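You operate a simulated robot arm through the tools that you are given. There is no shell and no other tool. Be economical: measure what you need, move in short steps, check, and stop when the job is done.

The job below is to be done with a simulated robot arm. You get a single attempt, and the scene is never put back.

JOB
Swap the grey former for the white one, set 60 mm and 110C.
Fine: green bolt in before the swap and out after it; grey former into the black tray; yellow dial 60 mm, black dial 110C.

The check looks at the end state, three seconds after you hand in, the way a careful person would. Anything else that was tipped, shoved, dropped, spilled or broken makes it a failure.

ROBOT AND FRAMES
A 7-joint arm with a two-finger parallel gripper on a trunk, on a base that drives. Base frame: it is fixed to the floor where the robot stands at the start and does not move with it; the origin is under the middle of the robot, x ahead of it, y to its left, z up; the surface under the hand at the start is at about z = 800. Readings come in mm, rad, newtons and seconds.
With the tool pointing down near the work surface it reaches from about 480 to 920 mm from the robot's upright axis, wherever it stands. Its first joint turns from -2.007 to 2.007 rad. Places, roughly: black dial under the pot [400, 400, 700]; blue pipe (29x4x4 cm) [900, 400, 900]; blue rocker switch [500, 100, 700]; blue valve lever of the socket bench [600, -300, 700]; bolt with the green knob [600, 0, 800]; grey pipe (29x5x5 cm) [900, 400, 900]; lever with the red knob [700, 100, 1000]; middle seat of the black tray [1000, 0, 800]; red switch under the pot [400, 500, 700]; seat of the blue slider [700, 0, 800]; steel drum marked pot [600, 500, 900]; white button of the socket bench [800, -600, 700]; white pipe (29x6x6 cm) [800, 400, 900]; yellow clamp lever [1000, -300, 900]; yellow dial of the socket bench [600, 0, 700]. Payload 3.91 kg.
The TCP is the grasp point between the finger pads, 30 mm short of the fingertips. In the tool frame z runs along the fingers and y along their closing line. The gripper opens to 110 mm. The fingers are 20 mm wide and 10 mm thick; the gripper's body (48 by 112 mm) begins 55 mm behind the TCP.
Orientation is told as [roll, pitch, yaw] about the base's x, y, z axes, in that order, counted from this pose: with the fingers straight down and closing along the base's y, the tool's x points along the base's -x, its y along +y and its z along -z.

CONTROLS
- The arm moves only by the tool jog_arm. Its arguments are lists of equal length, an entry for each row: "xyz": the shift along the tool's x, y, z in units of 250 mm (1.0 is 250 mm), a list of three; "dr": the turn, a rotation vector about the tool's x, y, z in units of 180 degrees (1.0 is 180 degrees), a list of three; "grip": the opening, from 0 (shut) to 1 (fully open). In form: {"xyz": [[tx, ty, tz], ...], "dr": [[rx, ry, rz], ...], "grip": [grip, ...]}. A call has 1 to 8 rows; each row is the pose to reach, as a shift and turn from the pose commanded when the call began, along the tool's axes at that moment. A call with a number of a shift or a turn outside -1 to 1 is refused whole. A row lasts 0.2 s, in which the tool goes at most 50 mm and 0.15 rad; a call with a longer step from one row to the next is refused whole, and so is a gripper value outside its range. A pose out of reach is approached as far as the arm can. The call stops where the force on the tool passes 60 N (or 10 N more than at its start, if that is more) or the arm is blocked; 0.2 s more then pass. Each finger travels about 153 mm/s and halts on what it meets, pressing with about 44 N; the grip force reading is that of the motor and also rises with nothing between the fingers. The clock runs only during rows and for 0.2 s after the last one: add rows that repeat a pose to give the fingers time. It gives the time, the measured TCP pose, the force on the tool (base axes), the opening and the grip force at its end, in the units of the frame above (readings bear some noise), with the torque about the TCP (base axes, N m) and any sound that the robot's microphone picked up, and new pictures: "views" is both (left out), scene, wrist or none.
- Cameras (640 x 400 px; columns grow to the right, rows downward): "scene" is now at [221.4, 217.5, 1323.5]; the picture's right is [0.15, -0.99, 0.00], its down [-0.71, -0.11, -0.69] and it looks along [0.68, 0.10, -0.72] (base axes); focal length 229 px, centre (320, 200). "wrist" rides on the gripper at [72, 17, -103] in the tool frame; the picture's right is [-0.23, 0.97, 0.00], its down [-0.76, -0.18, -0.62] and it looks along [-0.61, -0.14, 0.78] (tool axes); focal length 222 px, centre (320, 200). There is no depth. A picture from a camera that has moved, and an enlarged one, comes with that camera's place and axes in the base frame and with its lens.
- raise_lower(by): slides the trunk up (or, below 0, down) by that many mm; the arm and the scene camera ride with it, the base frame stays. It gives what a move gives, with no picture.
- base_move(legs): drives the robot by 1 to 6 legs, each [ahead, left, turn to the left] in mm, mm and rad, along the robot's own axes; the way and the turn of a leg run together, so that a leg with both is an arc; at most 1500 mm and 3.142 rad a leg. The arm and the cameras ride along, it lands a little off, and it stops where it bumps. It gives what a move gives, and a new picture of the scene camera.
- pan_tilt(pan, tilt): turns the head with the scene camera to pan (to the left, within 1.396 rad either way) and tilt (down, from -0.506 to 1.204), counted from straight ahead of the robot. It gives what a move gives, and a new picture of the scene camera.
- inspect(camera, box): a new picture of the part [left, top, right, bottom] of that camera's present view, enlarged. The clock stands still meanwhile.
- hand_in(): hands the job in; it is judged then, once.

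Work in short steps. Places have to be worked out from the pictures, the camera data and where the tool is seen: move nearer, look again, correct. Check each grasp and each placing, and mend what went wrong. You have 120 turns and 260 pictures in all, those below and enlarged ones among them. Open the gripper and draw the arm clear of the work before you hand the job in, unless the task says otherwise; then end with one line.

The tools are called by a JSON object that holds its "name" and its "arguments". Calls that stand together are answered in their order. jog_arm: Moves the arm, as the interface text tells. Its arguments: {"type":"object","properties":{"xyz":{"type":"array"},"dr":{"type":"array"},"grip":{"type":"array"},"views":{"type":"string","enum":["both","scene","wrist","none"]}},"required":["xyz","dr","grip"]} The other tools are called the same way: raise_lower (by) slides the trunk up or down; base_move (legs) drives the base; pan_tilt (pan, tilt) turns the head that bears the scene camera; inspect (camera, box) takes an enlarged picture of a part of a camera's view; hand_in () hands the job in.

At the start:

```text
time: 0.0
position: [555.3, 5.9, 1064.0]
orientation: [-0.001, 0.0, 0.0]
wrist_force: [-0.3, -0.8, 0.2]
ft_torque: [0.0, 0.01, 0.04]
grip_width: 110.1
grip_force: 0.1
trunk travel left (down, up): [-675.0, 315.0]
robot x, y, heading: [1.6, 0.9, 0.001]
head pan, tilt: [0.15, 0.808]
```

scene: 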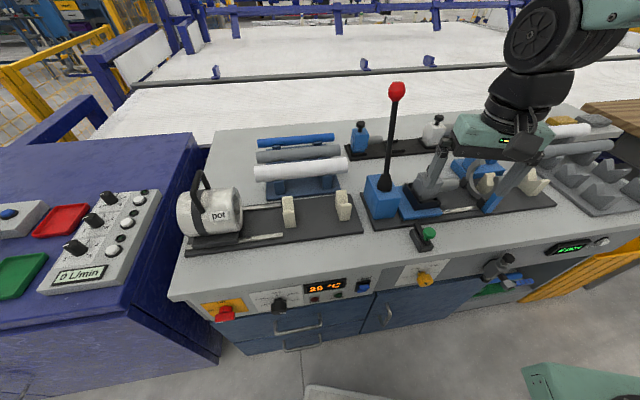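
wrist: 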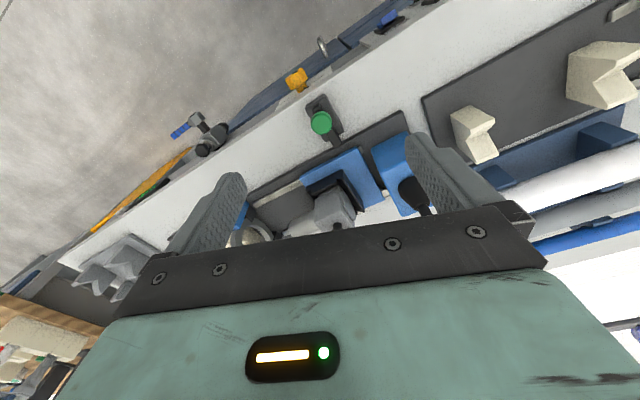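

The pictures show the bench with a socket press, formers and dials. I look closer at the main parts first.

{"name": "inspect", "arguments": {"camera": "scene", "box": [340, 80, 560, 300]}}

{"name": "inspect", "arguments": {"camera": "scene", "box": [180, 240, 460, 340]}}

{"name": "inspect", "arguments": {"camera": "wrist", "box": [160, 60, 480, 260]}}

```text
1.82 times, centred on (450, 190) of scene
camera zoom: at [221.4, 217.5, 1323.5], right [0.15, -0.99, 0.0], down [-0.71, -0.11, -0.69], along [0.68, 0.1, -0.72], focal length 416 px, centre (84, 218)
```

zoom: 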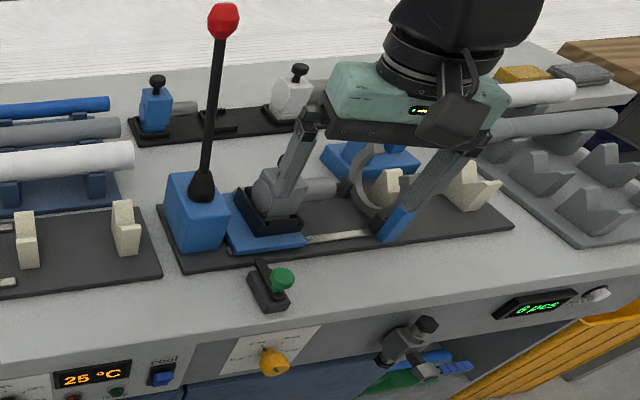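

```text
2.29 times, centred on (320, 290) of scene
camera zoom: at [221.4, 217.5, 1323.5], right [0.15, -0.99, 0.0], down [-0.71, -0.11, -0.69], along [0.68, 0.1, -0.72], focal length 523 px, centre (320, -6)
```

zoom: 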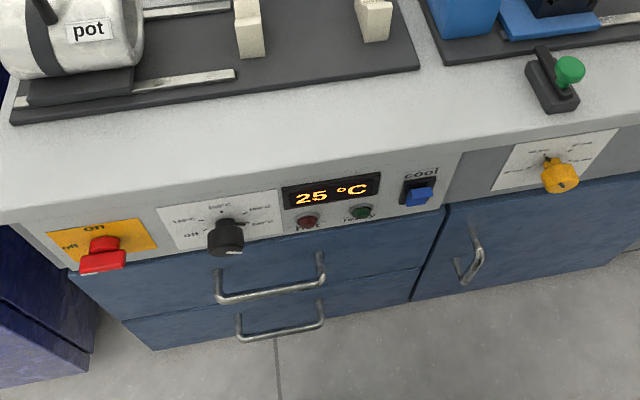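

```text
2.00 times, centred on (320, 160) of wrist
camera zoom: at [483.4, 23.0, 1166.6], right [0.23, 0.97, 0.0], down [0.76, -0.18, 0.62], along [0.61, -0.14, -0.78], focal length 444 px, centre (320, 280)
```

zoom: 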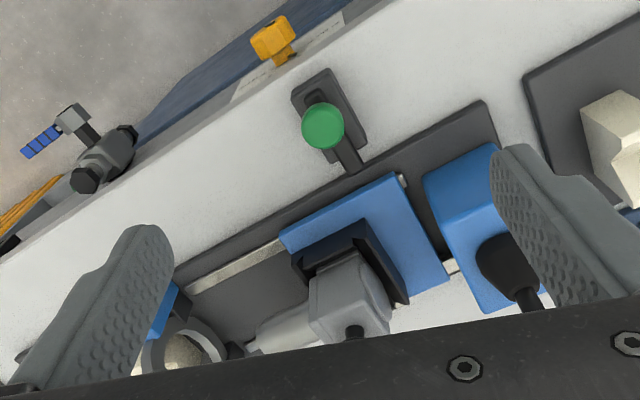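

I slide the arm to the right (-y) at the present height, so the socket bench is unobstructed, and look again.

{"name": "jog_arm", "arguments": {"xyz": [[0, -0.2, 0], [0, -0.4, 0], [0, -0.6, 0], [0, -0.8, 0], [0, -1, 0], [0, -1, 0]], "dr": [[0, 0, 0], [0, 0, 0], [0, 0, 0], [0, 0, 0], [0, 0, 0], [0, 0, 0]], "grip": [1, 1, 1, 1, 1, 1]}}

{"name": "inspect", "arguments": {"camera": "scene", "box": [330, 90, 490, 260]}}

{"name": "inspect", "arguments": {"camera": "scene", "box": [380, 240, 460, 300]}}

{"name": "inspect", "arguments": {"camera": "scene", "box": [240, 270, 340, 330]}}

```text
time: 1.4
position: [555.1, -244.7, 1063.8]
orientation: [0.0, 0.0, 0.0]
wrist_force: [0.3, -0.6, 0.3]
ft_torque: [-0.02, 0.02, 0.01]
grip_width: 109.8
grip_force: 0.2
trunk travel left (down, up): [-675.0, 315.0]
robot x, y, heading: [-4.4, 3.4, -0.003]
head pan, tilt: [0.15, 0.808]
camera scene: at [221.4, 217.6, 1323.5], right [0.15, -0.99, 0.0], down [-0.71, -0.11, -0.69], along [0.68, 0.1, -0.72], focal length 229 px, centre (320, 200)
camera wrist: at [482.5, -227.8, 1166.8], right [0.23, 0.97, 0.0], down [0.76, -0.18, 0.62], along [0.61, -0.14, -0.78], focal length 222 px, centre (320, 200)
```

scene: 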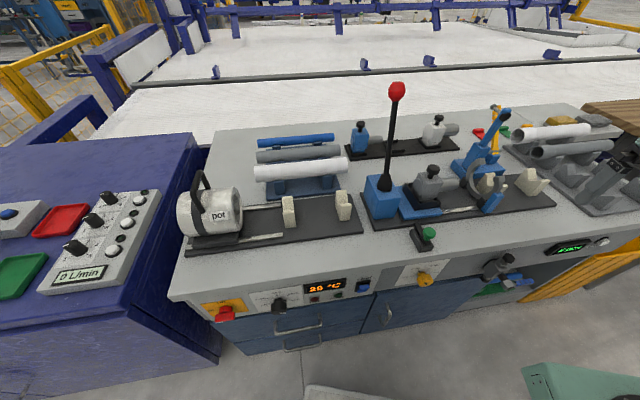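
wrist: 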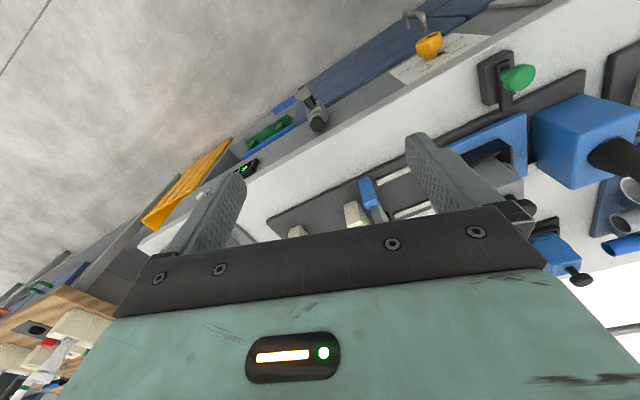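

```text
2.35 times, centred on (410, 175) of scene
camera zoom: at [221.4, 217.6, 1323.5], right [0.15, -0.99, 0.0], down [-0.71, -0.11, -0.69], along [0.68, 0.1, -0.72], focal length 538 px, centre (108, 259)
```

zoom: 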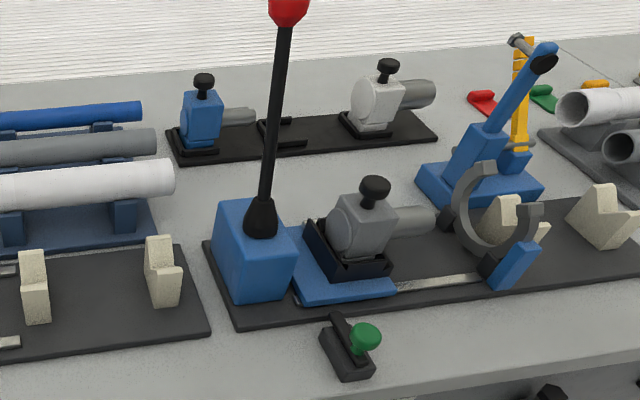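

```text
6.67 times, centred on (420, 270) of scene
camera zoom: at [221.4, 217.6, 1323.5], right [0.15, -0.99, 0.0], down [-0.71, -0.11, -0.69], along [0.68, 0.1, -0.72], focal length 1525 px, centre (-347, -267)
```

zoom: 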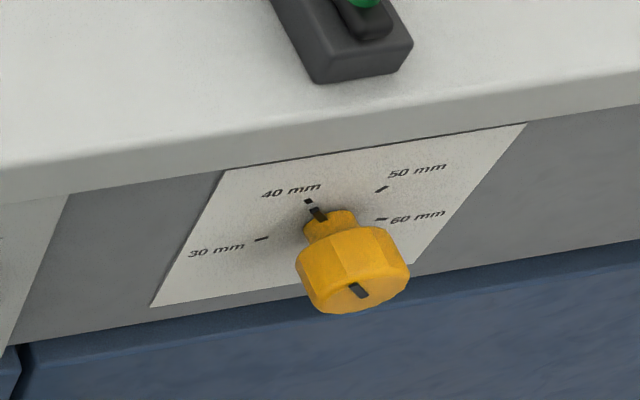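

```text
6.40 times, centred on (290, 300) of scene
camera zoom: at [221.4, 217.6, 1323.5], right [0.15, -0.99, 0.0], down [-0.71, -0.11, -0.69], along [0.68, 0.1, -0.72], focal length 1464 px, centre (512, -440)
```

zoom: 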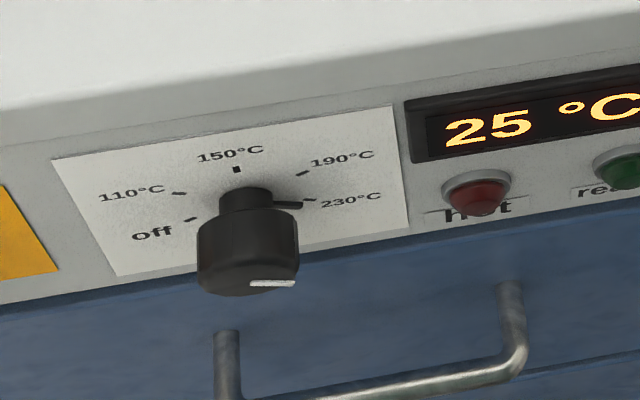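

The scale marks show: the yellow dial is at 40 and the black dial is at 230. The bench is yawed by about +0.28 rad. I bring the wrist camera close to the green bolt with the tool yawed to match the bench.

{"name": "jog_arm", "arguments": {"xyz": [[0, 0.19, 0], [0, 0.38, 0], [0, 0.57, 0], [0.02, 0.76, 0], [0.04, 0.94, 0], [0.06, 1.0, 0.15], [0.08, 1.0, 0.33], [0.08, 1.0, 0.4]], "dr": [[0, 0, 0], [0, 0, -0.03], [0, 0, -0.06], [0, 0, -0.09], [0, 0, -0.09], [0, 0, -0.09], [0, 0, -0.09], [0, 0, -0.09]], "grip": [1, 1, 1, 1, 1, 1, 1, 1], "views": "wrist"}}

{"name": "inspect", "arguments": {"camera": "wrist", "box": [220, 20, 460, 170]}}

```text
time: 3.2
position: [535.2, 5.6, 963.3]
orientation: [-0.001, 0.0, 0.284]
wrist_force: [0.0, -1.1, -0.4]
ft_torque: [-0.02, 0.01, -0.02]
grip_width: 109.6
grip_force: 0.2
trunk travel left (down, up): [-675.0, 315.0]
robot x, y, heading: [-1.0, 1.4, -0.0]
head pan, tilt: [0.15, 0.808]
camera wrist: at [461.3, 1.7, 1066.6], right [-0.05, 1.0, 0.0], down [0.78, 0.04, 0.62], along [0.62, 0.03, -0.78], focal length 222 px, centre (320, 200)
```

wrist: 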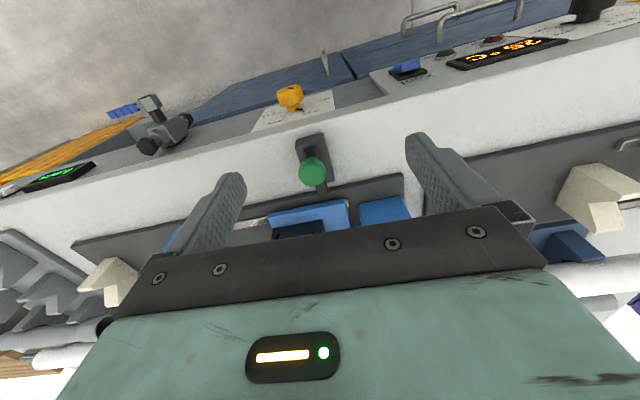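

```text
2.67 times, centred on (340, 95) of wrist
camera zoom: at [461.3, 1.7, 1066.6], right [-0.05, 1.0, 0.0], down [0.78, 0.04, 0.62], along [0.62, 0.03, -0.78], focal length 592 px, centre (267, 480)
```

zoom: 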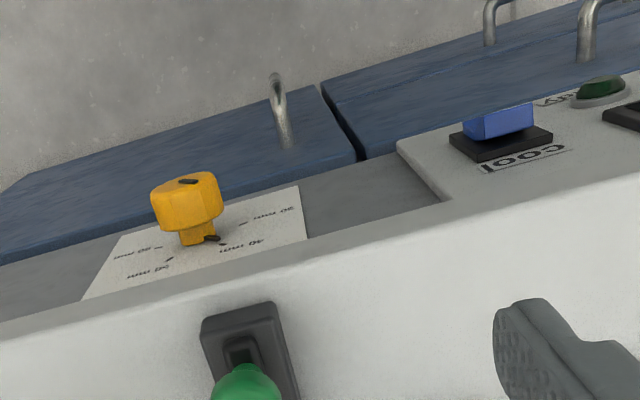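

The knob is near (590, 0, 857) and the bench yaw is about 0.30 rad. I move above the knob and check the alignment before descending.

{"name": "jog_arm", "arguments": {"xyz": [[-0.1, -0.042, 0.0], [-0.2, -0.084, 0.06], [-0.2, -0.084, 0.2], [-0.2, -0.084, 0.2]], "dr": [[0, 0, 0], [0, 0, -0.005], [0, 0, -0.005], [0, 0, -0.005]], "grip": [0.7, 0.6, 0.6, 0.6]}}

{"name": "inspect", "arguments": {"camera": "scene", "box": [350, 140, 510, 260]}}

{"name": "inspect", "arguments": {"camera": "wrist", "box": [180, 80, 460, 260]}}

```text
time: 4.2
position: [589.0, -1.4, 913.3]
orientation: [-0.001, -0.001, 0.297]
wrist_force: [0.2, 0.6, 0.1]
ft_torque: [0.0, 0.0, -0.01]
grip_width: 65.9
grip_force: 0.1
trunk travel left (down, up): [-675.0, 315.0]
robot x, y, heading: [-0.7, 0.8, -0.002]
head pan, tilt: [0.15, 0.808]
camera scene: at [221.4, 217.5, 1323.5], right [0.15, -0.99, 0.0], down [-0.71, -0.11, -0.69], along [0.68, 0.1, -0.72], focal length 229 px, centre (320, 200)
camera wrist: at [515.6, -6.1, 1017.0], right [-0.07, 1.0, 0.0], down [0.78, 0.05, 0.62], along [0.62, 0.04, -0.78], focal length 222 px, centre (320, 200)
```

scene: 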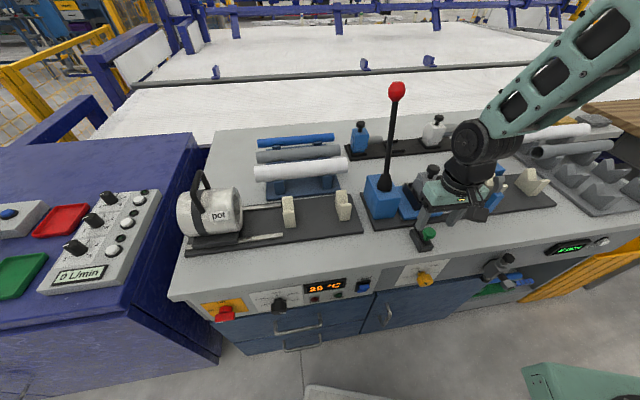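
wrist: 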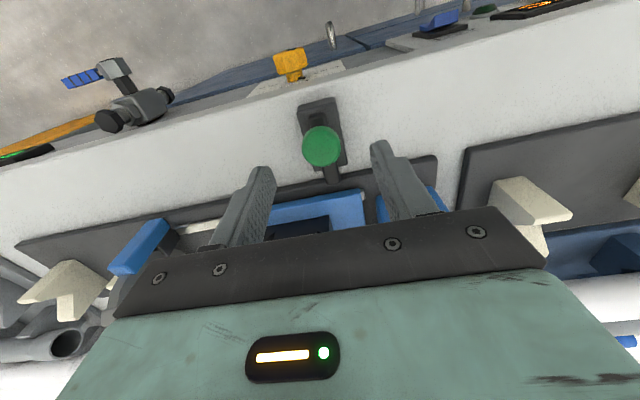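

```text
3.33 times, centred on (430, 200) of scene
camera zoom: at [221.4, 217.5, 1323.5], right [0.15, -0.99, 0.0], down [-0.71, -0.11, -0.69], along [0.68, 0.1, -0.72], focal length 763 px, centre (-47, 200)
```

zoom: 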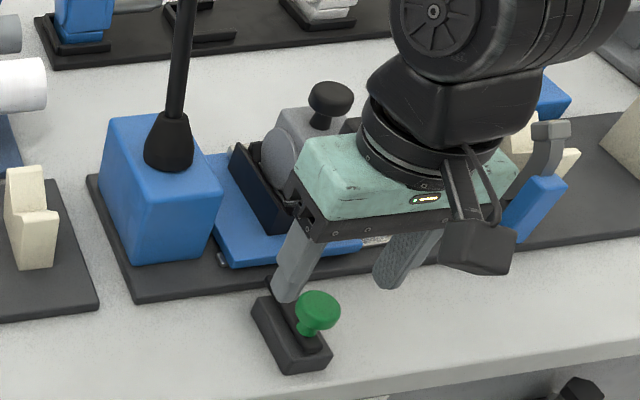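

```text
2.22 times, centred on (320, 170) of wrist
camera zoom: at [515.6, -6.1, 1017.0], right [-0.07, 1.0, 0.0], down [0.78, 0.05, 0.62], along [0.62, 0.04, -0.78], focal length 494 px, centre (320, 267)
```

zoom: 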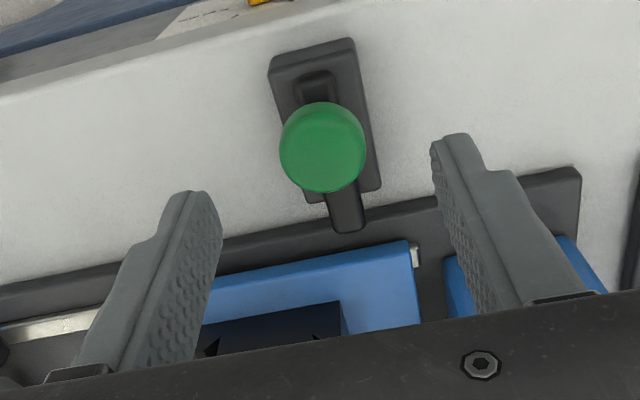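

The knob is at about (594, 0.5, 849). I descend so the fingertips straddle the cap, then close on it.

{"name": "jog_arm", "arguments": {"xyz": [[-0.021, 0.002, 0.12], [-0.021, 0.002, 0.228], [-0.021, 0.002, 0.228], [-0.021, 0.002, 0.228], [-0.021, 0.002, 0.228]], "dr": [[0, 0, 0], [0, 0, 0], [0, 0, 0], [0, 0, 0], [0, 0, 0]], "grip": [0.6, 0.6, 0.1, 0.1, 0.1], "views": "wrist"}}

{"name": "inspect", "arguments": {"camera": "wrist", "box": [180, 80, 460, 260]}}

```text
time: 5.4
position: [594.3, 1.7, 855.8]
orientation: [-0.001, -0.002, 0.298]
wrist_force: [0.3, 3.1, -9.2]
ft_torque: [0.24, -0.8, -0.06]
grip_width: 29.3
grip_force: 45.0
trunk travel left (down, up): [-675.0, 315.0]
robot x, y, heading: [-0.8, 2.8, -0.002]
head pan, tilt: [0.15, 0.808]
camera wrist: at [520.3, -3.9, 959.7], right [-0.07, 1.0, 0.0], down [0.78, 0.05, 0.62], along [0.62, 0.04, -0.78], focal length 222 px, centre (320, 200)
```

wrist: 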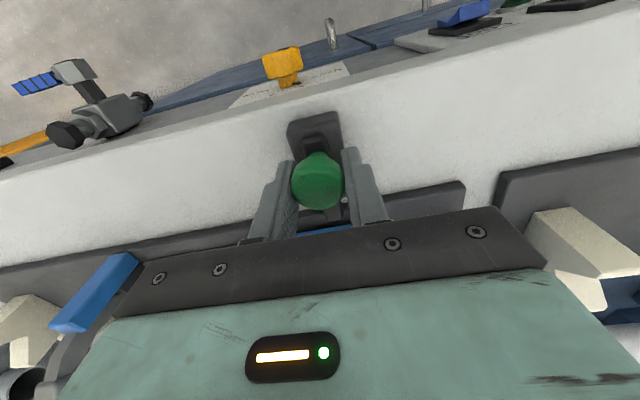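

```text
2.22 times, centred on (320, 170) of wrist
camera zoom: at [520.3, -3.9, 959.7], right [-0.07, 1.0, 0.0], down [0.78, 0.05, 0.62], along [0.62, 0.04, -0.78], focal length 494 px, centre (320, 267)
```

zoom: 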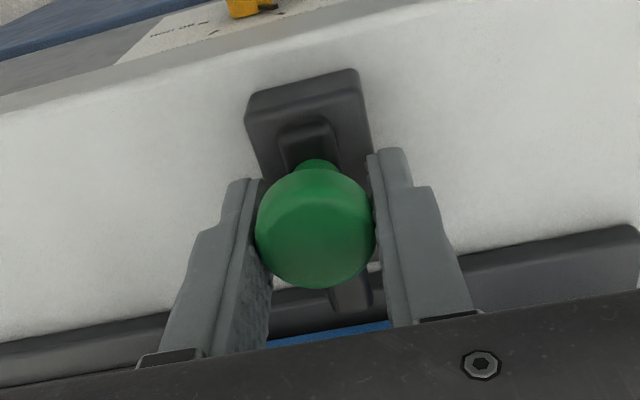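

The knob is held (29 mm). I push the bolt in along the bench's forward direction in small steps.

{"name": "jog_arm", "arguments": {"xyz": [[-0.03, 0, 0], [-0.06, 0, 0], [-0.09, 0, 0], [-0.12, 0, 0], [-0.15, 0, 0], [-0.18, 0, 0]], "dr": [[0, 0, 0], [0, 0, 0], [0, 0, 0], [0, 0, 0], [0, 0, 0], [0, 0, 0]], "grip": [0.1, 0.1, 0.1, 0.1, 0.1, 0.1]}}

{"name": "inspect", "arguments": {"camera": "scene", "box": [350, 140, 510, 260]}}

```text
time: 6.8
position: [637.6, 16.2, 858.4]
orientation: [0.001, -0.003, 0.301]
wrist_force: [-11.7, -3.8, 5.2]
ft_torque: [0.35, -0.84, 0.99]
grip_width: 16.2
grip_force: 45.0
trunk travel left (down, up): [-675.0, 315.0]
robot x, y, heading: [-0.8, -1.3, -0.004]
head pan, tilt: [0.15, 0.808]
camera scene: at [220.8, 217.4, 1323.8], right [0.15, -0.99, 0.0], down [-0.71, -0.11, -0.69], along [0.68, 0.1, -0.72], focal length 229 px, centre (320, 200)
camera wrist: at [563.2, 10.0, 960.6], right [-0.07, 1.0, 0.0], down [0.78, 0.06, 0.63], along [0.62, 0.05, -0.78], focal length 222 px, centre (320, 200)
```

scene: 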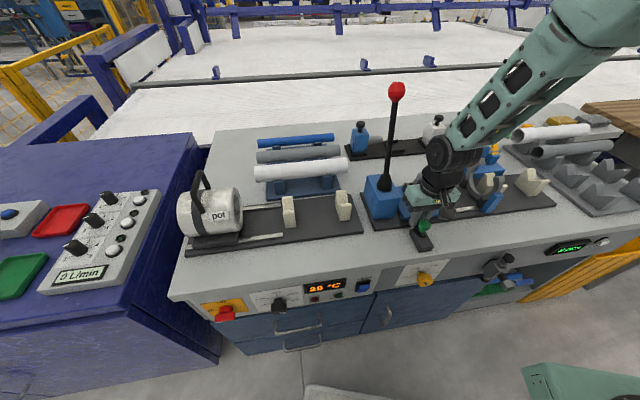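
wrist: 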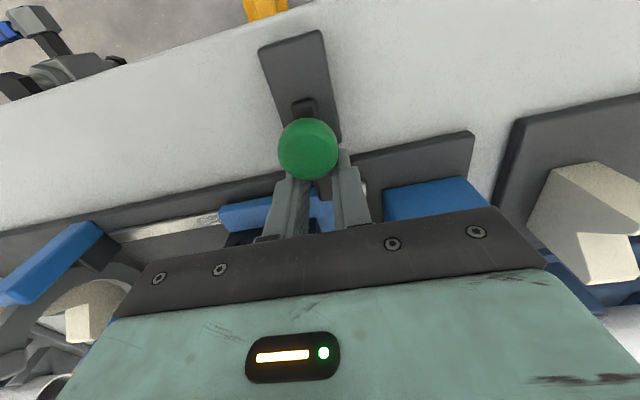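

```text
3.33 times, centred on (430, 200) of scene
camera zoom: at [220.8, 217.4, 1323.8], right [0.15, -0.99, 0.0], down [-0.71, -0.11, -0.69], along [0.68, 0.1, -0.72], focal length 763 px, centre (-47, 200)
```

zoom: 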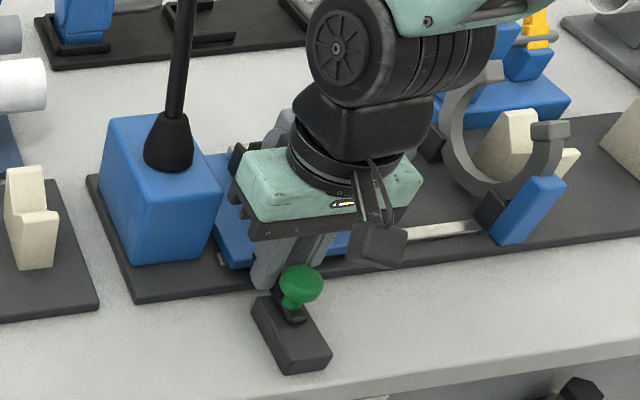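

The bolt met its end stop and the fingers slipped forward past the knob. I open a little, lift straight up and check the bolt.

{"name": "jog_arm", "arguments": {"xyz": [[-0.16, 0, 0], [-0.16, 0, 0], [-0.16, 0, -0.15], [-0.16, 0, -0.3], [0, 0, -0.45], [0.15, 0, -0.5]], "dr": [[0, 0, 0], [0, 0, 0], [0, 0, 0], [0, 0, 0], [0, 0, 0], [0, 0, 0]], "grip": [0.4, 0.4, 0.4, 0.4, 0.8, 1], "views": "none"}}

```text
refused: row 5 steps farther than a row can; nothing moved
```

Shifts count from the present commanded pose, so I keep the lateral shift near zero and then retreat up and back.

{"name": "jog_arm", "arguments": {"xyz": [[0.0, 0, 0], [0.0, 0, 0], [0.0, 0, -0.15], [0.0, 0, -0.3], [0.1, 0, -0.45], [0.25, 0, -0.5]], "dr": [[0, 0, 0], [0, 0, 0], [0, 0, 0], [0, 0, 0], [0, 0, 0], [0, 0, 0]], "grip": [0.4, 0.4, 0.4, 0.4, 0.8, 1], "views": "wrist"}}

{"name": "inspect", "arguments": {"camera": "scene", "box": [350, 140, 510, 260]}}

{"name": "inspect", "arguments": {"camera": "wrist", "box": [180, 80, 460, 260]}}

```text
time: 8.2
position: [576.8, -3.4, 980.9]
orientation: [-0.001, -0.001, 0.298]
wrist_force: [0.2, 0.3, 0.2]
ft_torque: [0.0, 0.03, -0.02]
grip_width: 109.8
grip_force: 0.1
trunk travel left (down, up): [-675.0, 315.0]
robot x, y, heading: [0.9, 0.5, -0.0]
head pan, tilt: [0.15, 0.808]
camera wrist: at [503.4, -8.1, 1084.1], right [-0.07, 1.0, 0.0], down [0.78, 0.05, 0.62], along [0.62, 0.04, -0.78], focal length 222 px, centre (320, 200)
```

wrist: 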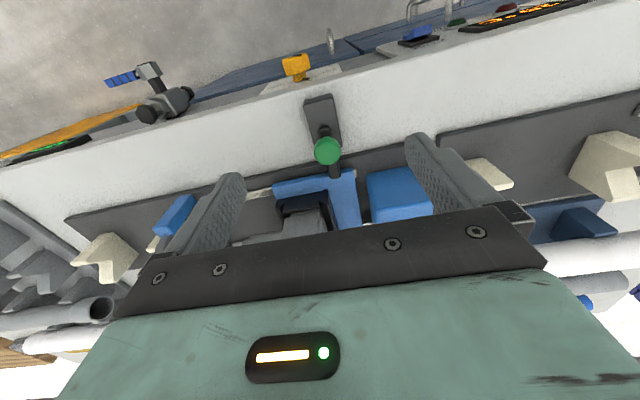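

```text
3.33 times, centred on (430, 200) of scene
camera zoom: at [221.9, 217.7, 1323.4], right [0.15, -0.99, 0.0], down [-0.71, -0.11, -0.69], along [0.68, 0.1, -0.72], focal length 763 px, centre (-47, 200)
```

zoom: 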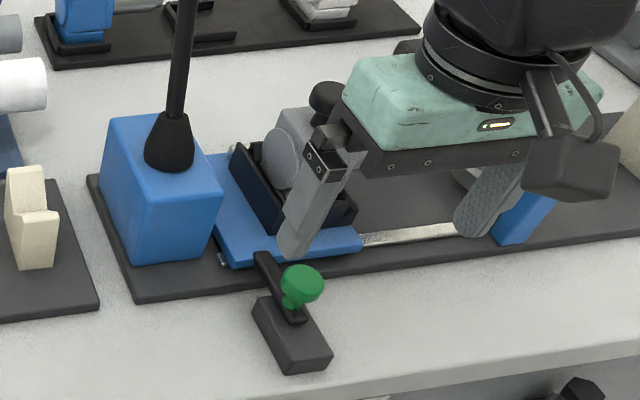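

```text
2.22 times, centred on (320, 170) of wrist
camera zoom: at [503.4, -8.1, 1084.1], right [-0.07, 1.0, 0.0], down [0.78, 0.05, 0.62], along [0.62, 0.04, -0.78], focal length 494 px, centre (320, 267)
```

zoom: 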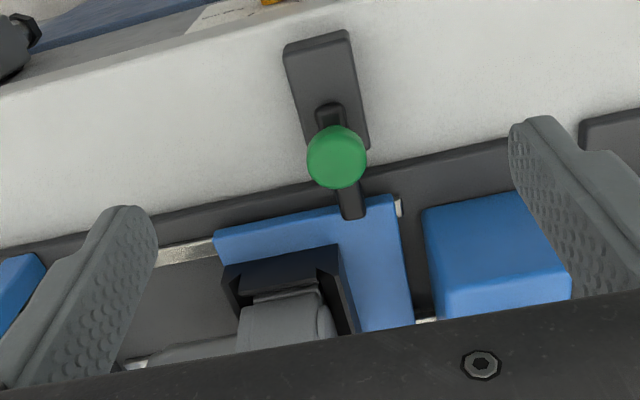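

The bolt is in: its tip overlaps the blue slider plate. Next I move over the grey former to locate its black knob precisely.

{"name": "jog_arm", "arguments": {"xyz": [[-0.1, -0.06, -0.04], [-0.25, -0.12, -0.06], [-0.4, -0.18, -0.06], [-0.55, -0.24, -0.06], [-0.65, -0.27, -0.06], [-0.65, -0.27, -0.06]], "dr": [[0, 0, 0], [0, 0, 0], [0, 0, 0], [0, 0, 0], [0, 0, 0], [0, 0, 0]], "grip": [1, 1, 1, 1, 1, 1]}}

{"name": "inspect", "arguments": {"camera": "wrist", "box": [180, 60, 460, 240]}}

{"name": "inspect", "arguments": {"camera": "scene", "box": [370, 90, 530, 210]}}

```text
time: 9.6
position: [751.4, -21.4, 996.0]
orientation: [0.0, 0.001, 0.298]
wrist_force: [0.1, 1.3, 0.4]
ft_torque: [-0.02, 0.01, -0.02]
grip_width: 109.9
grip_force: 0.0
trunk travel left (down, up): [-675.0, 315.0]
robot x, y, heading: [0.4, 0.9, -0.002]
head pan, tilt: [0.15, 0.808]
camera scene: at [221.4, 217.5, 1323.5], right [0.15, -0.99, 0.0], down [-0.71, -0.11, -0.69], along [0.68, 0.1, -0.72], focal length 229 px, centre (320, 200)
camera wrist: at [678.8, -25.5, 1099.7], right [-0.07, 1.0, 0.0], down [0.78, 0.05, 0.62], along [0.62, 0.04, -0.78], focal length 222 px, centre (320, 200)
```

scene: 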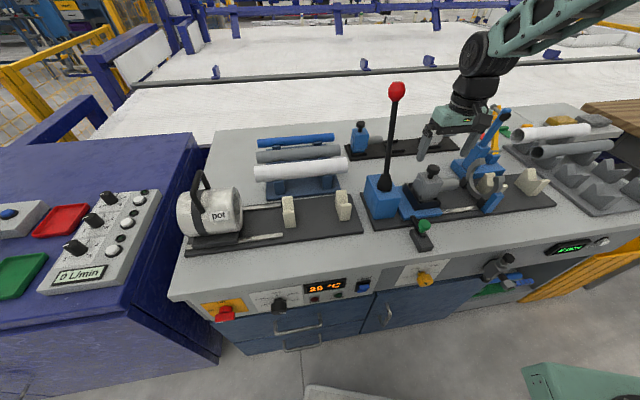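
wrist: 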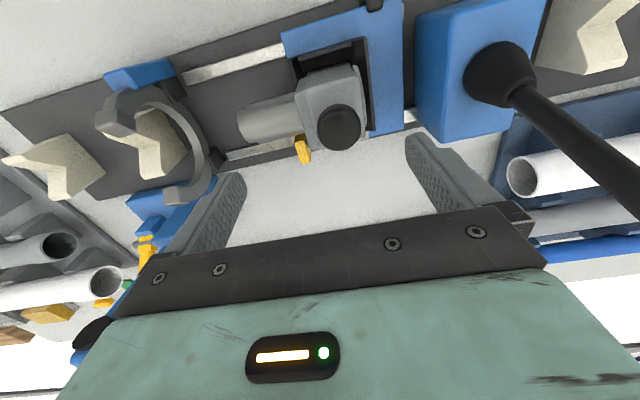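

```text
2.22 times, centred on (320, 150) of wrist
camera zoom: at [678.8, -25.5, 1099.7], right [-0.07, 1.0, 0.0], down [0.78, 0.05, 0.62], along [0.62, 0.04, -0.78], focal length 494 px, centre (320, 311)
```

zoom: 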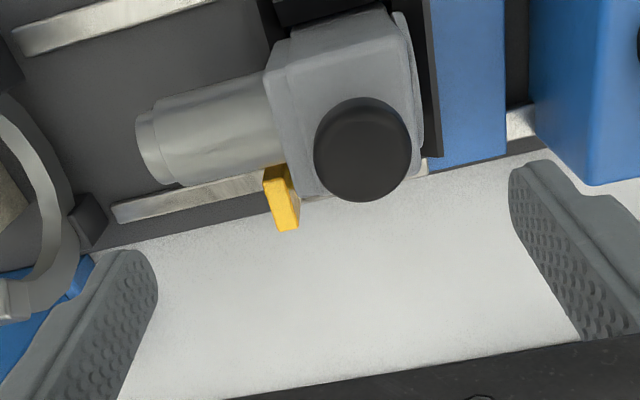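

```text
3.33 times, centred on (450, 150) of scene
camera zoom: at [221.4, 217.5, 1323.5], right [0.15, -0.99, 0.0], down [-0.71, -0.11, -0.69], along [0.68, 0.1, -0.72], focal length 763 px, centre (-113, 367)
```

zoom: 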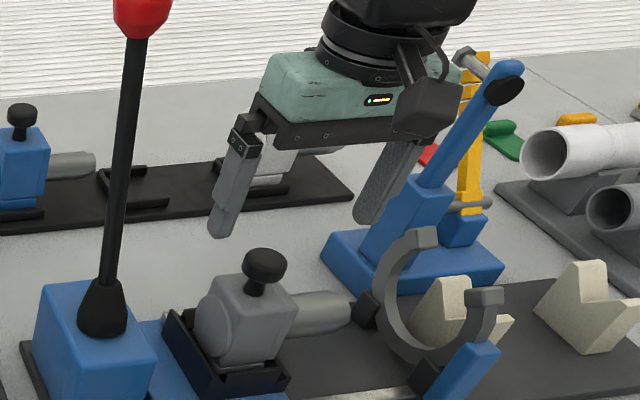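

The knob triangulates to (738, -7.5, 940). I descend over it with the gripper partly open.

{"name": "jog_arm", "arguments": {"xyz": [[0.035, 0.069, 0], [0.035, 0.069, 0.1], [0.035, 0.069, 0.16], [0.035, 0.069, 0.16]], "dr": [[0, 0, 0], [0, 0, 0], [0, 0, 0], [0, 0, 0]], "grip": [0.65, 0.65, 0.65, 0.65]}}

{"name": "inspect", "arguments": {"camera": "scene", "box": [390, 120, 490, 200]}}

{"name": "inspect", "arguments": {"camera": "wrist", "box": [180, 60, 460, 240]}}

```text
time: 10.6
position: [739.2, -6.7, 956.2]
orientation: [0.001, 0.001, 0.298]
wrist_force: [-0.3, 0.0, 0.2]
ft_torque: [0.03, -0.04, -0.03]
grip_width: 71.4
grip_force: 0.1
trunk travel left (down, up): [-675.0, 315.0]
robot x, y, heading: [1.0, -1.2, -0.001]
head pan, tilt: [0.15, 0.808]
camera scene: at [221.4, 217.5, 1323.5], right [0.15, -0.99, 0.0], down [-0.71, -0.11, -0.69], along [0.68, 0.1, -0.72], focal length 229 px, centre (320, 200)
camera wrist: at [665.0, -11.4, 1059.3], right [-0.07, 1.0, 0.0], down [0.78, 0.05, 0.62], along [0.62, 0.04, -0.78], focal length 222 px, centre (320, 200)
```

scene: 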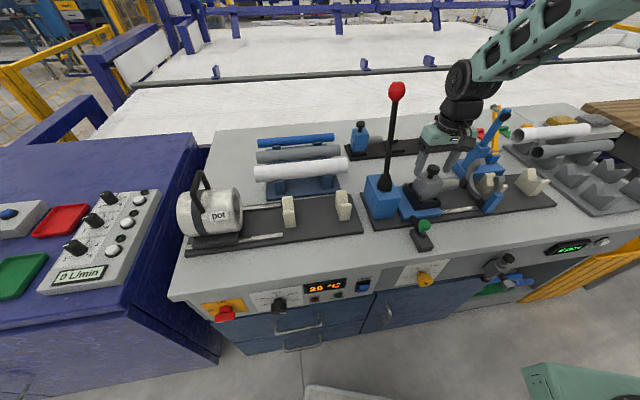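
wrist: 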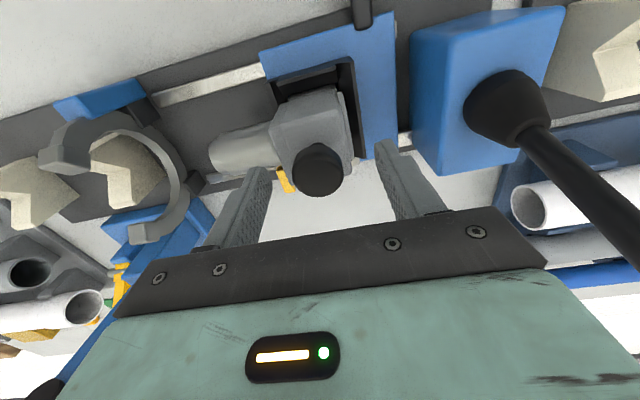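

```text
5.00 times, centred on (440, 160) of scene
camera zoom: at [221.4, 217.5, 1323.5], right [0.15, -0.99, 0.0], down [-0.71, -0.11, -0.69], along [0.68, 0.1, -0.72], focal length 1144 px, centre (-280, 400)
```

zoom: 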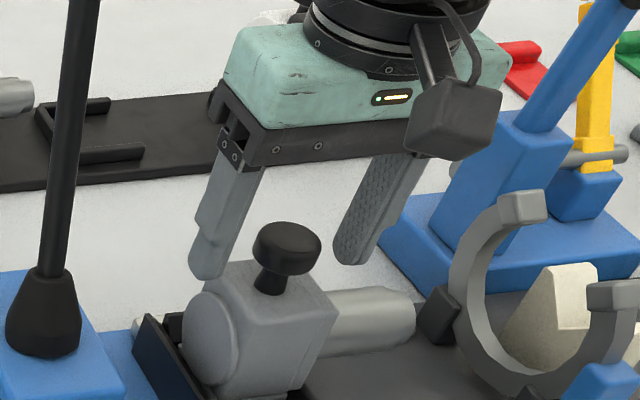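

```text
2.22 times, centred on (320, 150) of wrist
camera zoom: at [665.0, -11.4, 1059.3], right [-0.07, 1.0, 0.0], down [0.78, 0.05, 0.62], along [0.62, 0.04, -0.78], focal length 494 px, centre (320, 311)
```

zoom: 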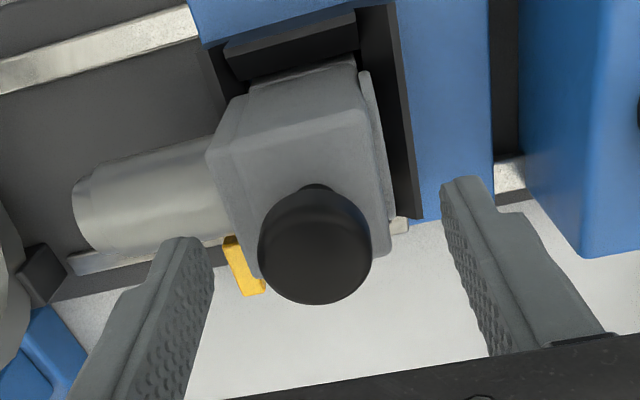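

Alignment is good. I descend a further 14 mm and close on the knob.

{"name": "jog_arm", "arguments": {"xyz": [[0, 0, 0.04], [0, 0, 0.056], [0, 0, 0.056], [0, 0, 0.056], [0, 0, 0.056]], "dr": [[0, 0, 0], [0, 0, 0], [0, 0, 0], [0, 0, 0], [0, 0, 0]], "grip": [0.65, 0.65, 0.1, 0.1, 0.1], "views": "wrist"}}

{"name": "inspect", "arguments": {"camera": "scene", "box": [390, 120, 490, 200]}}

```text
time: 11.8
position: [737.8, -7.0, 942.4]
orientation: [0.001, 0.0, 0.298]
wrist_force: [1.3, -0.8, 0.8]
ft_torque: [-0.02, -0.13, -0.06]
grip_width: 43.3
grip_force: 43.7
trunk travel left (down, up): [-675.0, 315.0]
robot x, y, heading: [-3.1, -1.6, 0.002]
head pan, tilt: [0.15, 0.808]
camera wrist: at [665.4, -11.8, 1045.5], right [-0.07, 1.0, 0.0], down [0.78, 0.05, 0.62], along [0.62, 0.04, -0.78], focal length 222 px, centre (320, 200)
```

wrist: 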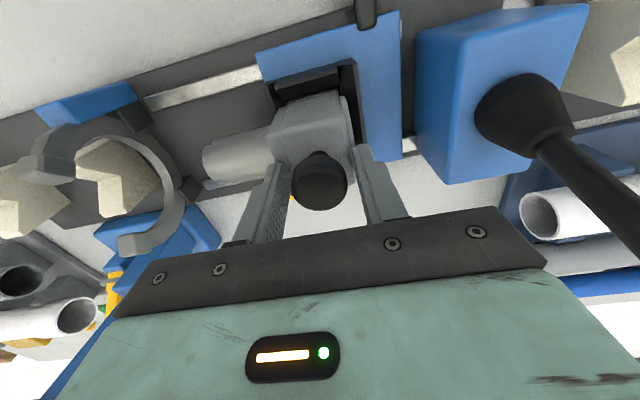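

```text
5.00 times, centred on (440, 160) of scene
camera zoom: at [221.5, 217.5, 1323.5], right [0.15, -0.99, 0.0], down [-0.71, -0.11, -0.69], along [0.68, 0.1, -0.72], focal length 1144 px, centre (-280, 400)
```

zoom: 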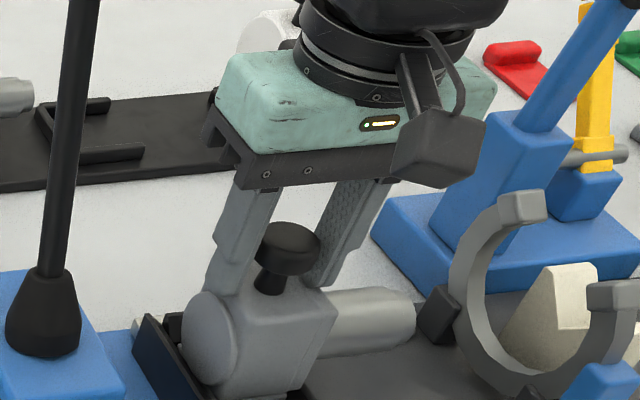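

The width of 43 mm means the tips are gripping the upper block and not the 32 mm knob. I open slightly and probe a few millimetres deeper for a fuller hold on the block.

{"name": "jog_arm", "arguments": {"xyz": [[0, 0, 0], [0, 0, 0.012], [0, 0, 0.024], [0, 0, 0.036], [0, 0, 0.036]], "dr": [[0, 0, 0], [0, 0, 0], [0, 0, 0], [0, 0, 0], [0, 0, 0]], "grip": [0.5, 0.5, 0.5, 0.5, 0.5], "views": "wrist"}}

{"name": "inspect", "arguments": {"camera": "wrist", "box": [220, 80, 420, 220]}}

{"name": "inspect", "arguments": {"camera": "scene", "box": [410, 145, 460, 185]}}

```text
time: 13.0
position: [738.8, -5.5, 933.2]
orientation: [0.0, -0.001, 0.3]
wrist_force: [0.1, -0.7, -0.9]
ft_torque: [0.04, -0.01, 0.01]
grip_width: 55.1
grip_force: 0.1
trunk travel left (down, up): [-675.0, 315.0]
robot x, y, heading: [0.6, -2.5, -0.001]
head pan, tilt: [0.15, 0.808]
camera wrist: at [665.2, -11.5, 1036.4], right [-0.07, 1.0, 0.0], down [0.78, 0.05, 0.62], along [0.62, 0.04, -0.78], focal length 222 px, centre (320, 200)
```

wrist: 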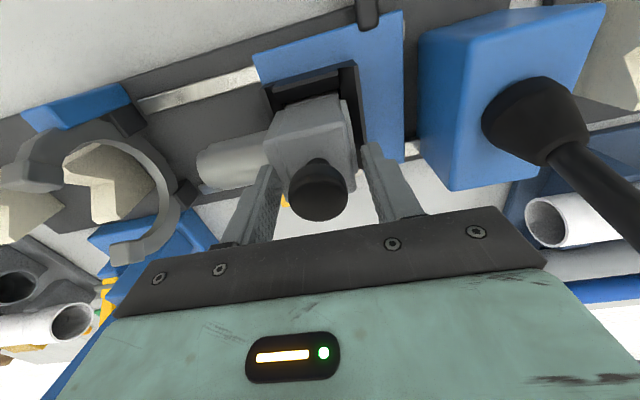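

```text
2.86 times, centred on (320, 150) of wrist
camera zoom: at [665.2, -11.5, 1036.4], right [-0.07, 1.0, 0.0], down [0.78, 0.05, 0.62], along [0.62, 0.04, -0.78], focal length 635 px, centre (320, 343)
```

zoom: 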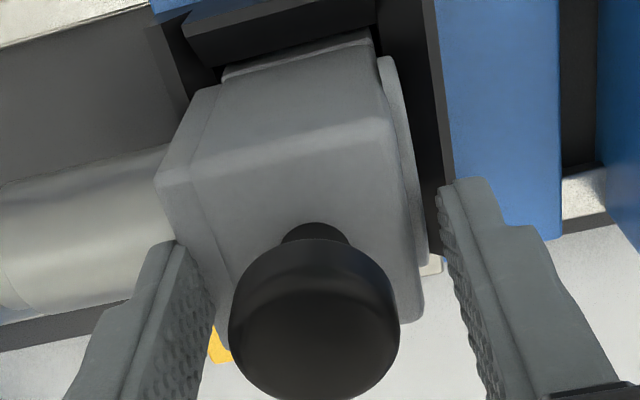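

```text
10.00 times, centred on (435, 165) of scene
camera zoom: at [221.5, 217.5, 1323.5], right [0.15, -0.99, 0.0], down [-0.71, -0.11, -0.69], along [0.68, 0.1, -0.72], focal length 2288 px, centre (-830, 550)
```

zoom: 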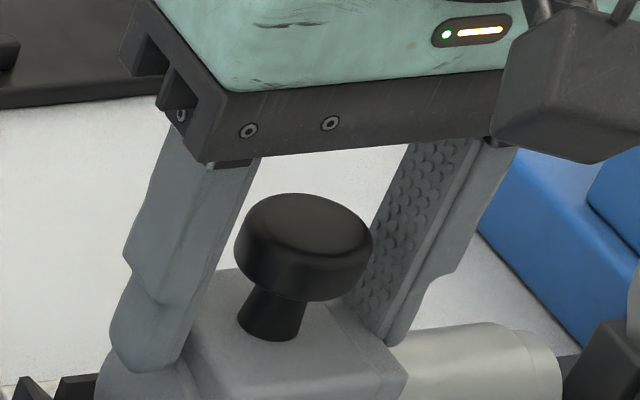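

No contact at this depth, with the fingers flanking the block. I close here and lift slightly to test.

{"name": "jog_arm", "arguments": {"xyz": [[0, 0, 0], [0, 0, 0], [0, 0, 0], [0, 0, -0.03], [0, 0, -0.06], [0, 0, -0.06]], "dr": [[0, 0, 0], [0, 0, 0], [0, 0, 0], [0, 0, 0], [0, 0, 0], [0, 0, 0]], "grip": [0.1, 0.1, 0.1, 0.1, 0.1, 0.1]}}

{"name": "inspect", "arguments": {"camera": "scene", "box": [390, 130, 490, 210]}}

```text
time: 14.4
position: [739.0, -6.6, 948.3]
orientation: [0.0, -0.001, 0.299]
wrist_force: [0.2, 0.0, -4.5]
ft_torque: [0.05, 0.02, 0.01]
grip_width: 43.7
grip_force: 43.9
trunk travel left (down, up): [-675.0, 315.0]
robot x, y, heading: [1.4, 4.0, -0.001]
head pan, tilt: [0.15, 0.808]
camera scene: at [221.7, 217.5, 1323.4], right [0.15, -0.99, 0.0], down [-0.71, -0.11, -0.69], along [0.68, 0.1, -0.72], focal length 229 px, centre (320, 200)
camera wrist: at [665.0, -11.5, 1051.6], right [-0.07, 1.0, 0.0], down [0.78, 0.05, 0.62], along [0.62, 0.04, -0.78], focal length 222 px, centre (320, 200)
```

scene: 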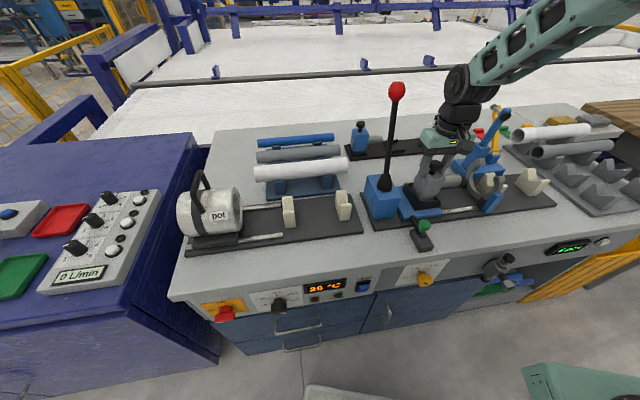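
wrist: 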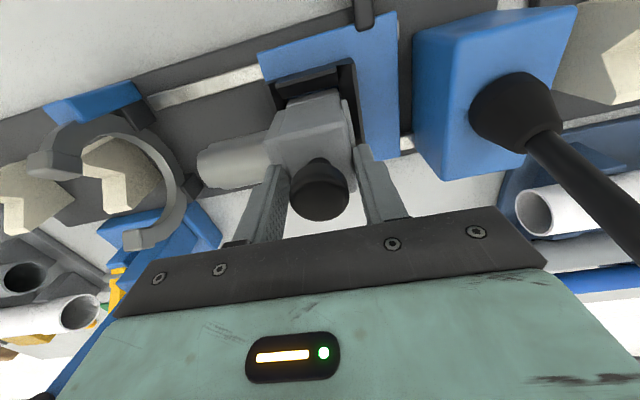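

```text
5.00 times, centred on (440, 170) of scene
camera zoom: at [221.7, 217.5, 1323.4], right [0.15, -0.99, 0.0], down [-0.71, -0.11, -0.69], along [0.68, 0.1, -0.72], focal length 1144 px, centre (-280, 350)
```

zoom: 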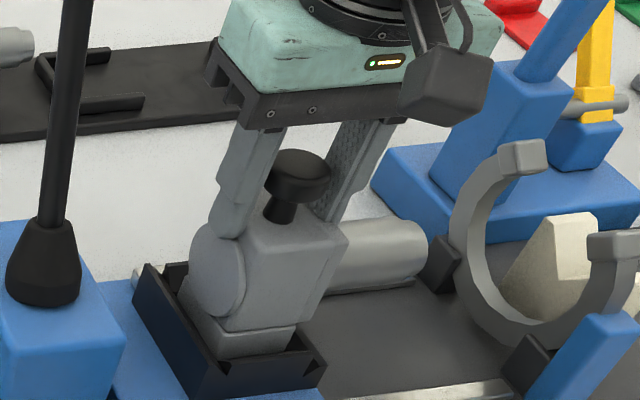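

The grey former is held cleanly. I lift it clear, and look down with the head to see the robot's base and the clearance to the bench, as the tray lies beyond reach from here.

{"name": "jog_arm", "arguments": {"xyz": [[0, 0, -0.15], [0, 0, -0.28], [0, 0, -0.28]], "dr": [[0, 0, 0], [0, 0, 0], [0, 0, 0]], "grip": [0.1, 0.1, 0.1], "views": "wrist"}}

{"name": "pan_tilt", "arguments": {"pan": 0.0, "tilt": 1.2}}

```text
time: 15.2
position: [738.8, -6.1, 1018.1]
orientation: [0.0, 0.0, 0.3]
wrist_force: [-1.2, 0.0, -4.8]
ft_torque: [0.01, 0.01, -0.01]
grip_width: 43.6
grip_force: 44.6
trunk travel left (down, up): [-675.0, 315.0]
robot x, y, heading: [1.1, 6.4, 0.006]
head pan, tilt: [0.15, 0.808]
camera wrist: at [665.5, -11.7, 1121.9], right [-0.07, 1.0, 0.0], down [0.78, 0.05, 0.62], along [0.62, 0.04, -0.78], focal length 222 px, centre (320, 200)
```

wrist: 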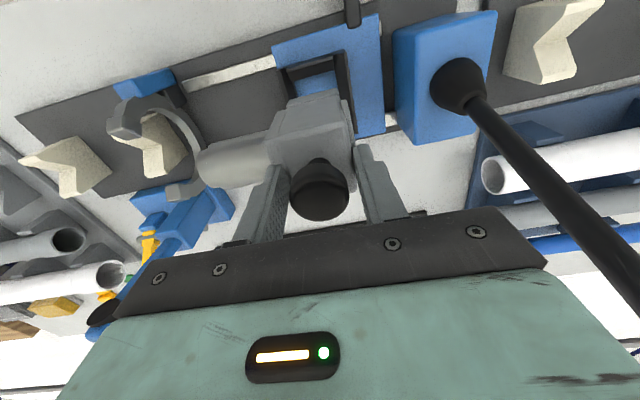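

```text
time: 16.1
position: [739.3, -6.9, 1018.9]
orientation: [-0.001, -0.001, 0.299]
wrist_force: [-0.3, 0.4, -5.1]
ft_torque: [0.04, -0.02, -0.01]
grip_width: 43.5
grip_force: 44.2
trunk travel left (down, up): [-675.0, 315.0]
robot x, y, heading: [-1.0, -1.4, 0.002]
head pan, tilt: [0.0, 1.201]
camera scene: at [198.2, 205.5, 1296.4], right [0.0, -1.0, 0.0], down [-0.93, 0.0, -0.36], along [0.36, 0.0, -0.93], focal length 229 px, centre (320, 200)
```

scene: 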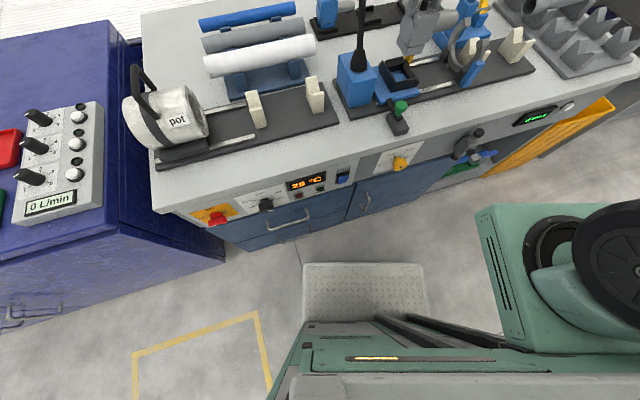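

The base front is about 300 mm ahead of the axis, leaving about 200 mm to the bench. I raise the trunk so the held former clears everything, then turn 0.3 rad to square up with the bench.

{"name": "raise_lower", "arguments": {"by": 300}}

{"name": "base_move", "arguments": {"legs": [[0, 0, 0.3]]}}

```text
time: 19.1
position: [739.5, -6.6, 1318.4]
orientation: [0.0, -0.001, 0.298]
wrist_force: [0.0, -0.5, -5.3]
ft_torque: [0.04, 0.0, 0.02]
grip_width: 43.8
grip_force: 44.0
trunk travel left (down, up): [-975.0, 15.0]
robot x, y, heading: [-1.4, 0.6, 0.001]
head pan, tilt: [0.0, 1.201]
```

```text
time: 20.4
position: [708.8, 212.9, 1318.2]
orientation: [-0.001, 0.0, 0.6]
wrist_force: [-0.4, -1.0, -4.7]
ft_torque: [0.02, 0.0, 0.05]
grip_width: 43.6
grip_force: 43.7
trunk travel left (down, up): [-975.0, 15.0]
robot x, y, heading: [2.5, -1.8, 0.306]
head pan, tilt: [0.0, 1.201]
camera scene: at [128.5, 254.9, 1596.4], right [0.3, -0.95, 0.0], down [-0.89, -0.28, -0.36], along [0.35, 0.11, -0.93], focal length 229 px, centre (320, 200)
```

scene: 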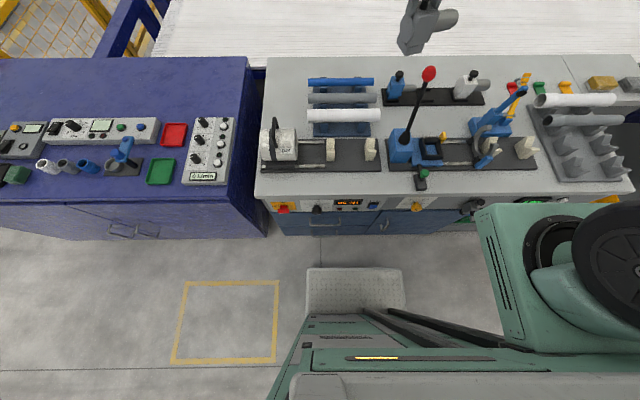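

The arm and former are clear of everything. I measure the bench's yaw exactly from enlarged edges.

{"name": "inspect", "arguments": {"camera": "scene", "box": [250, 60, 410, 220]}}

{"name": "inspect", "arguments": {"camera": "scene", "box": [370, 50, 550, 220]}}

```text
2.50 times, centred on (330, 140) of scene
camera zoom: at [128.5, 254.9, 1596.4], right [0.3, -0.95, 0.0], down [-0.89, -0.28, -0.36], along [0.35, 0.11, -0.93], focal length 572 px, centre (295, 350)
```

zoom: 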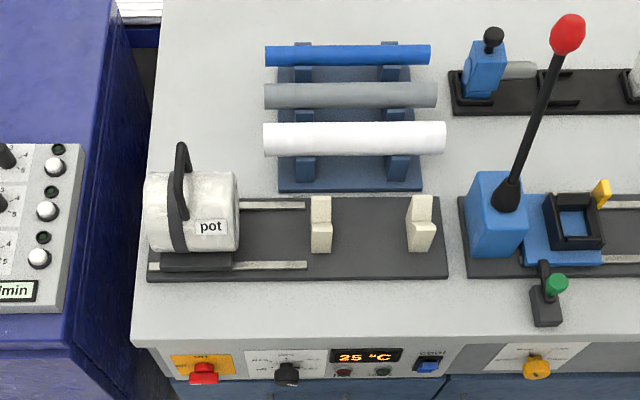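

```text
2.35 times, centred on (460, 135) of scene
camera zoom: at [128.5, 254.9, 1596.4], right [0.3, -0.95, 0.0], down [-0.89, -0.28, -0.36], along [0.35, 0.11, -0.93], focal length 538 px, centre (-9, 353)
```

zoom: 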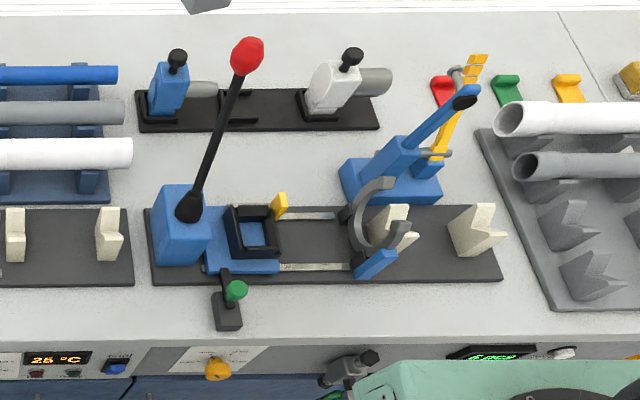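

The bench yaw comes out at about 0.32 rad. Now I drive 150 mm ahead and 140 mm to the right, with the arm high.

{"name": "base_move", "arguments": {"legs": [[0, -140, 0.0], [140, 0, 0.0]]}}

{"name": "inspect", "arguments": {"camera": "scene", "box": [300, 40, 460, 140]}}

```text
time: 22.7
position: [884.1, 123.1, 1318.4]
orientation: [0.0, 0.0, 0.599]
wrist_force: [0.2, -0.4, -4.8]
ft_torque: [0.0, 0.0, 0.02]
grip_width: 43.6
grip_force: 44.3
trunk travel left (down, up): [-975.0, 15.0]
robot x, y, heading: [179.4, -87.3, 0.302]
head pan, tilt: [0.0, 1.201]
camera scene: at [304.3, 163.7, 1596.4], right [0.3, -0.95, 0.0], down [-0.89, -0.28, -0.36], along [0.35, 0.11, -0.93], focal length 229 px, centre (320, 200)
```

scene: 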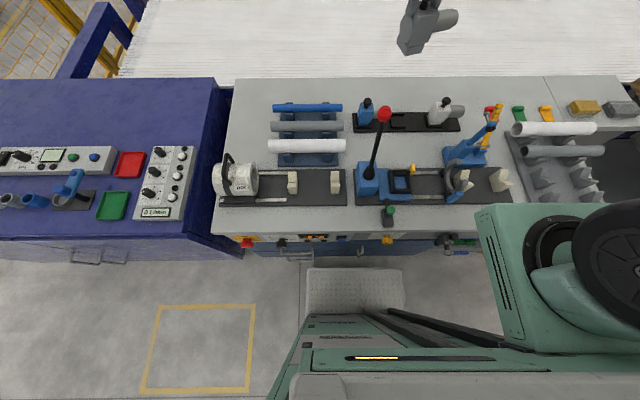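

```text
4.00 times, centred on (380, 90) of scene
camera zoom: at [304.3, 163.7, 1596.4], right [0.3, -0.95, 0.0], down [-0.89, -0.28, -0.36], along [0.35, 0.11, -0.93], focal length 915 px, centre (80, 640)
```

zoom: 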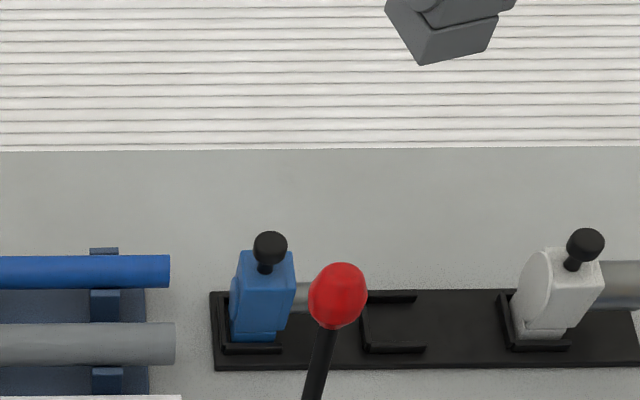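

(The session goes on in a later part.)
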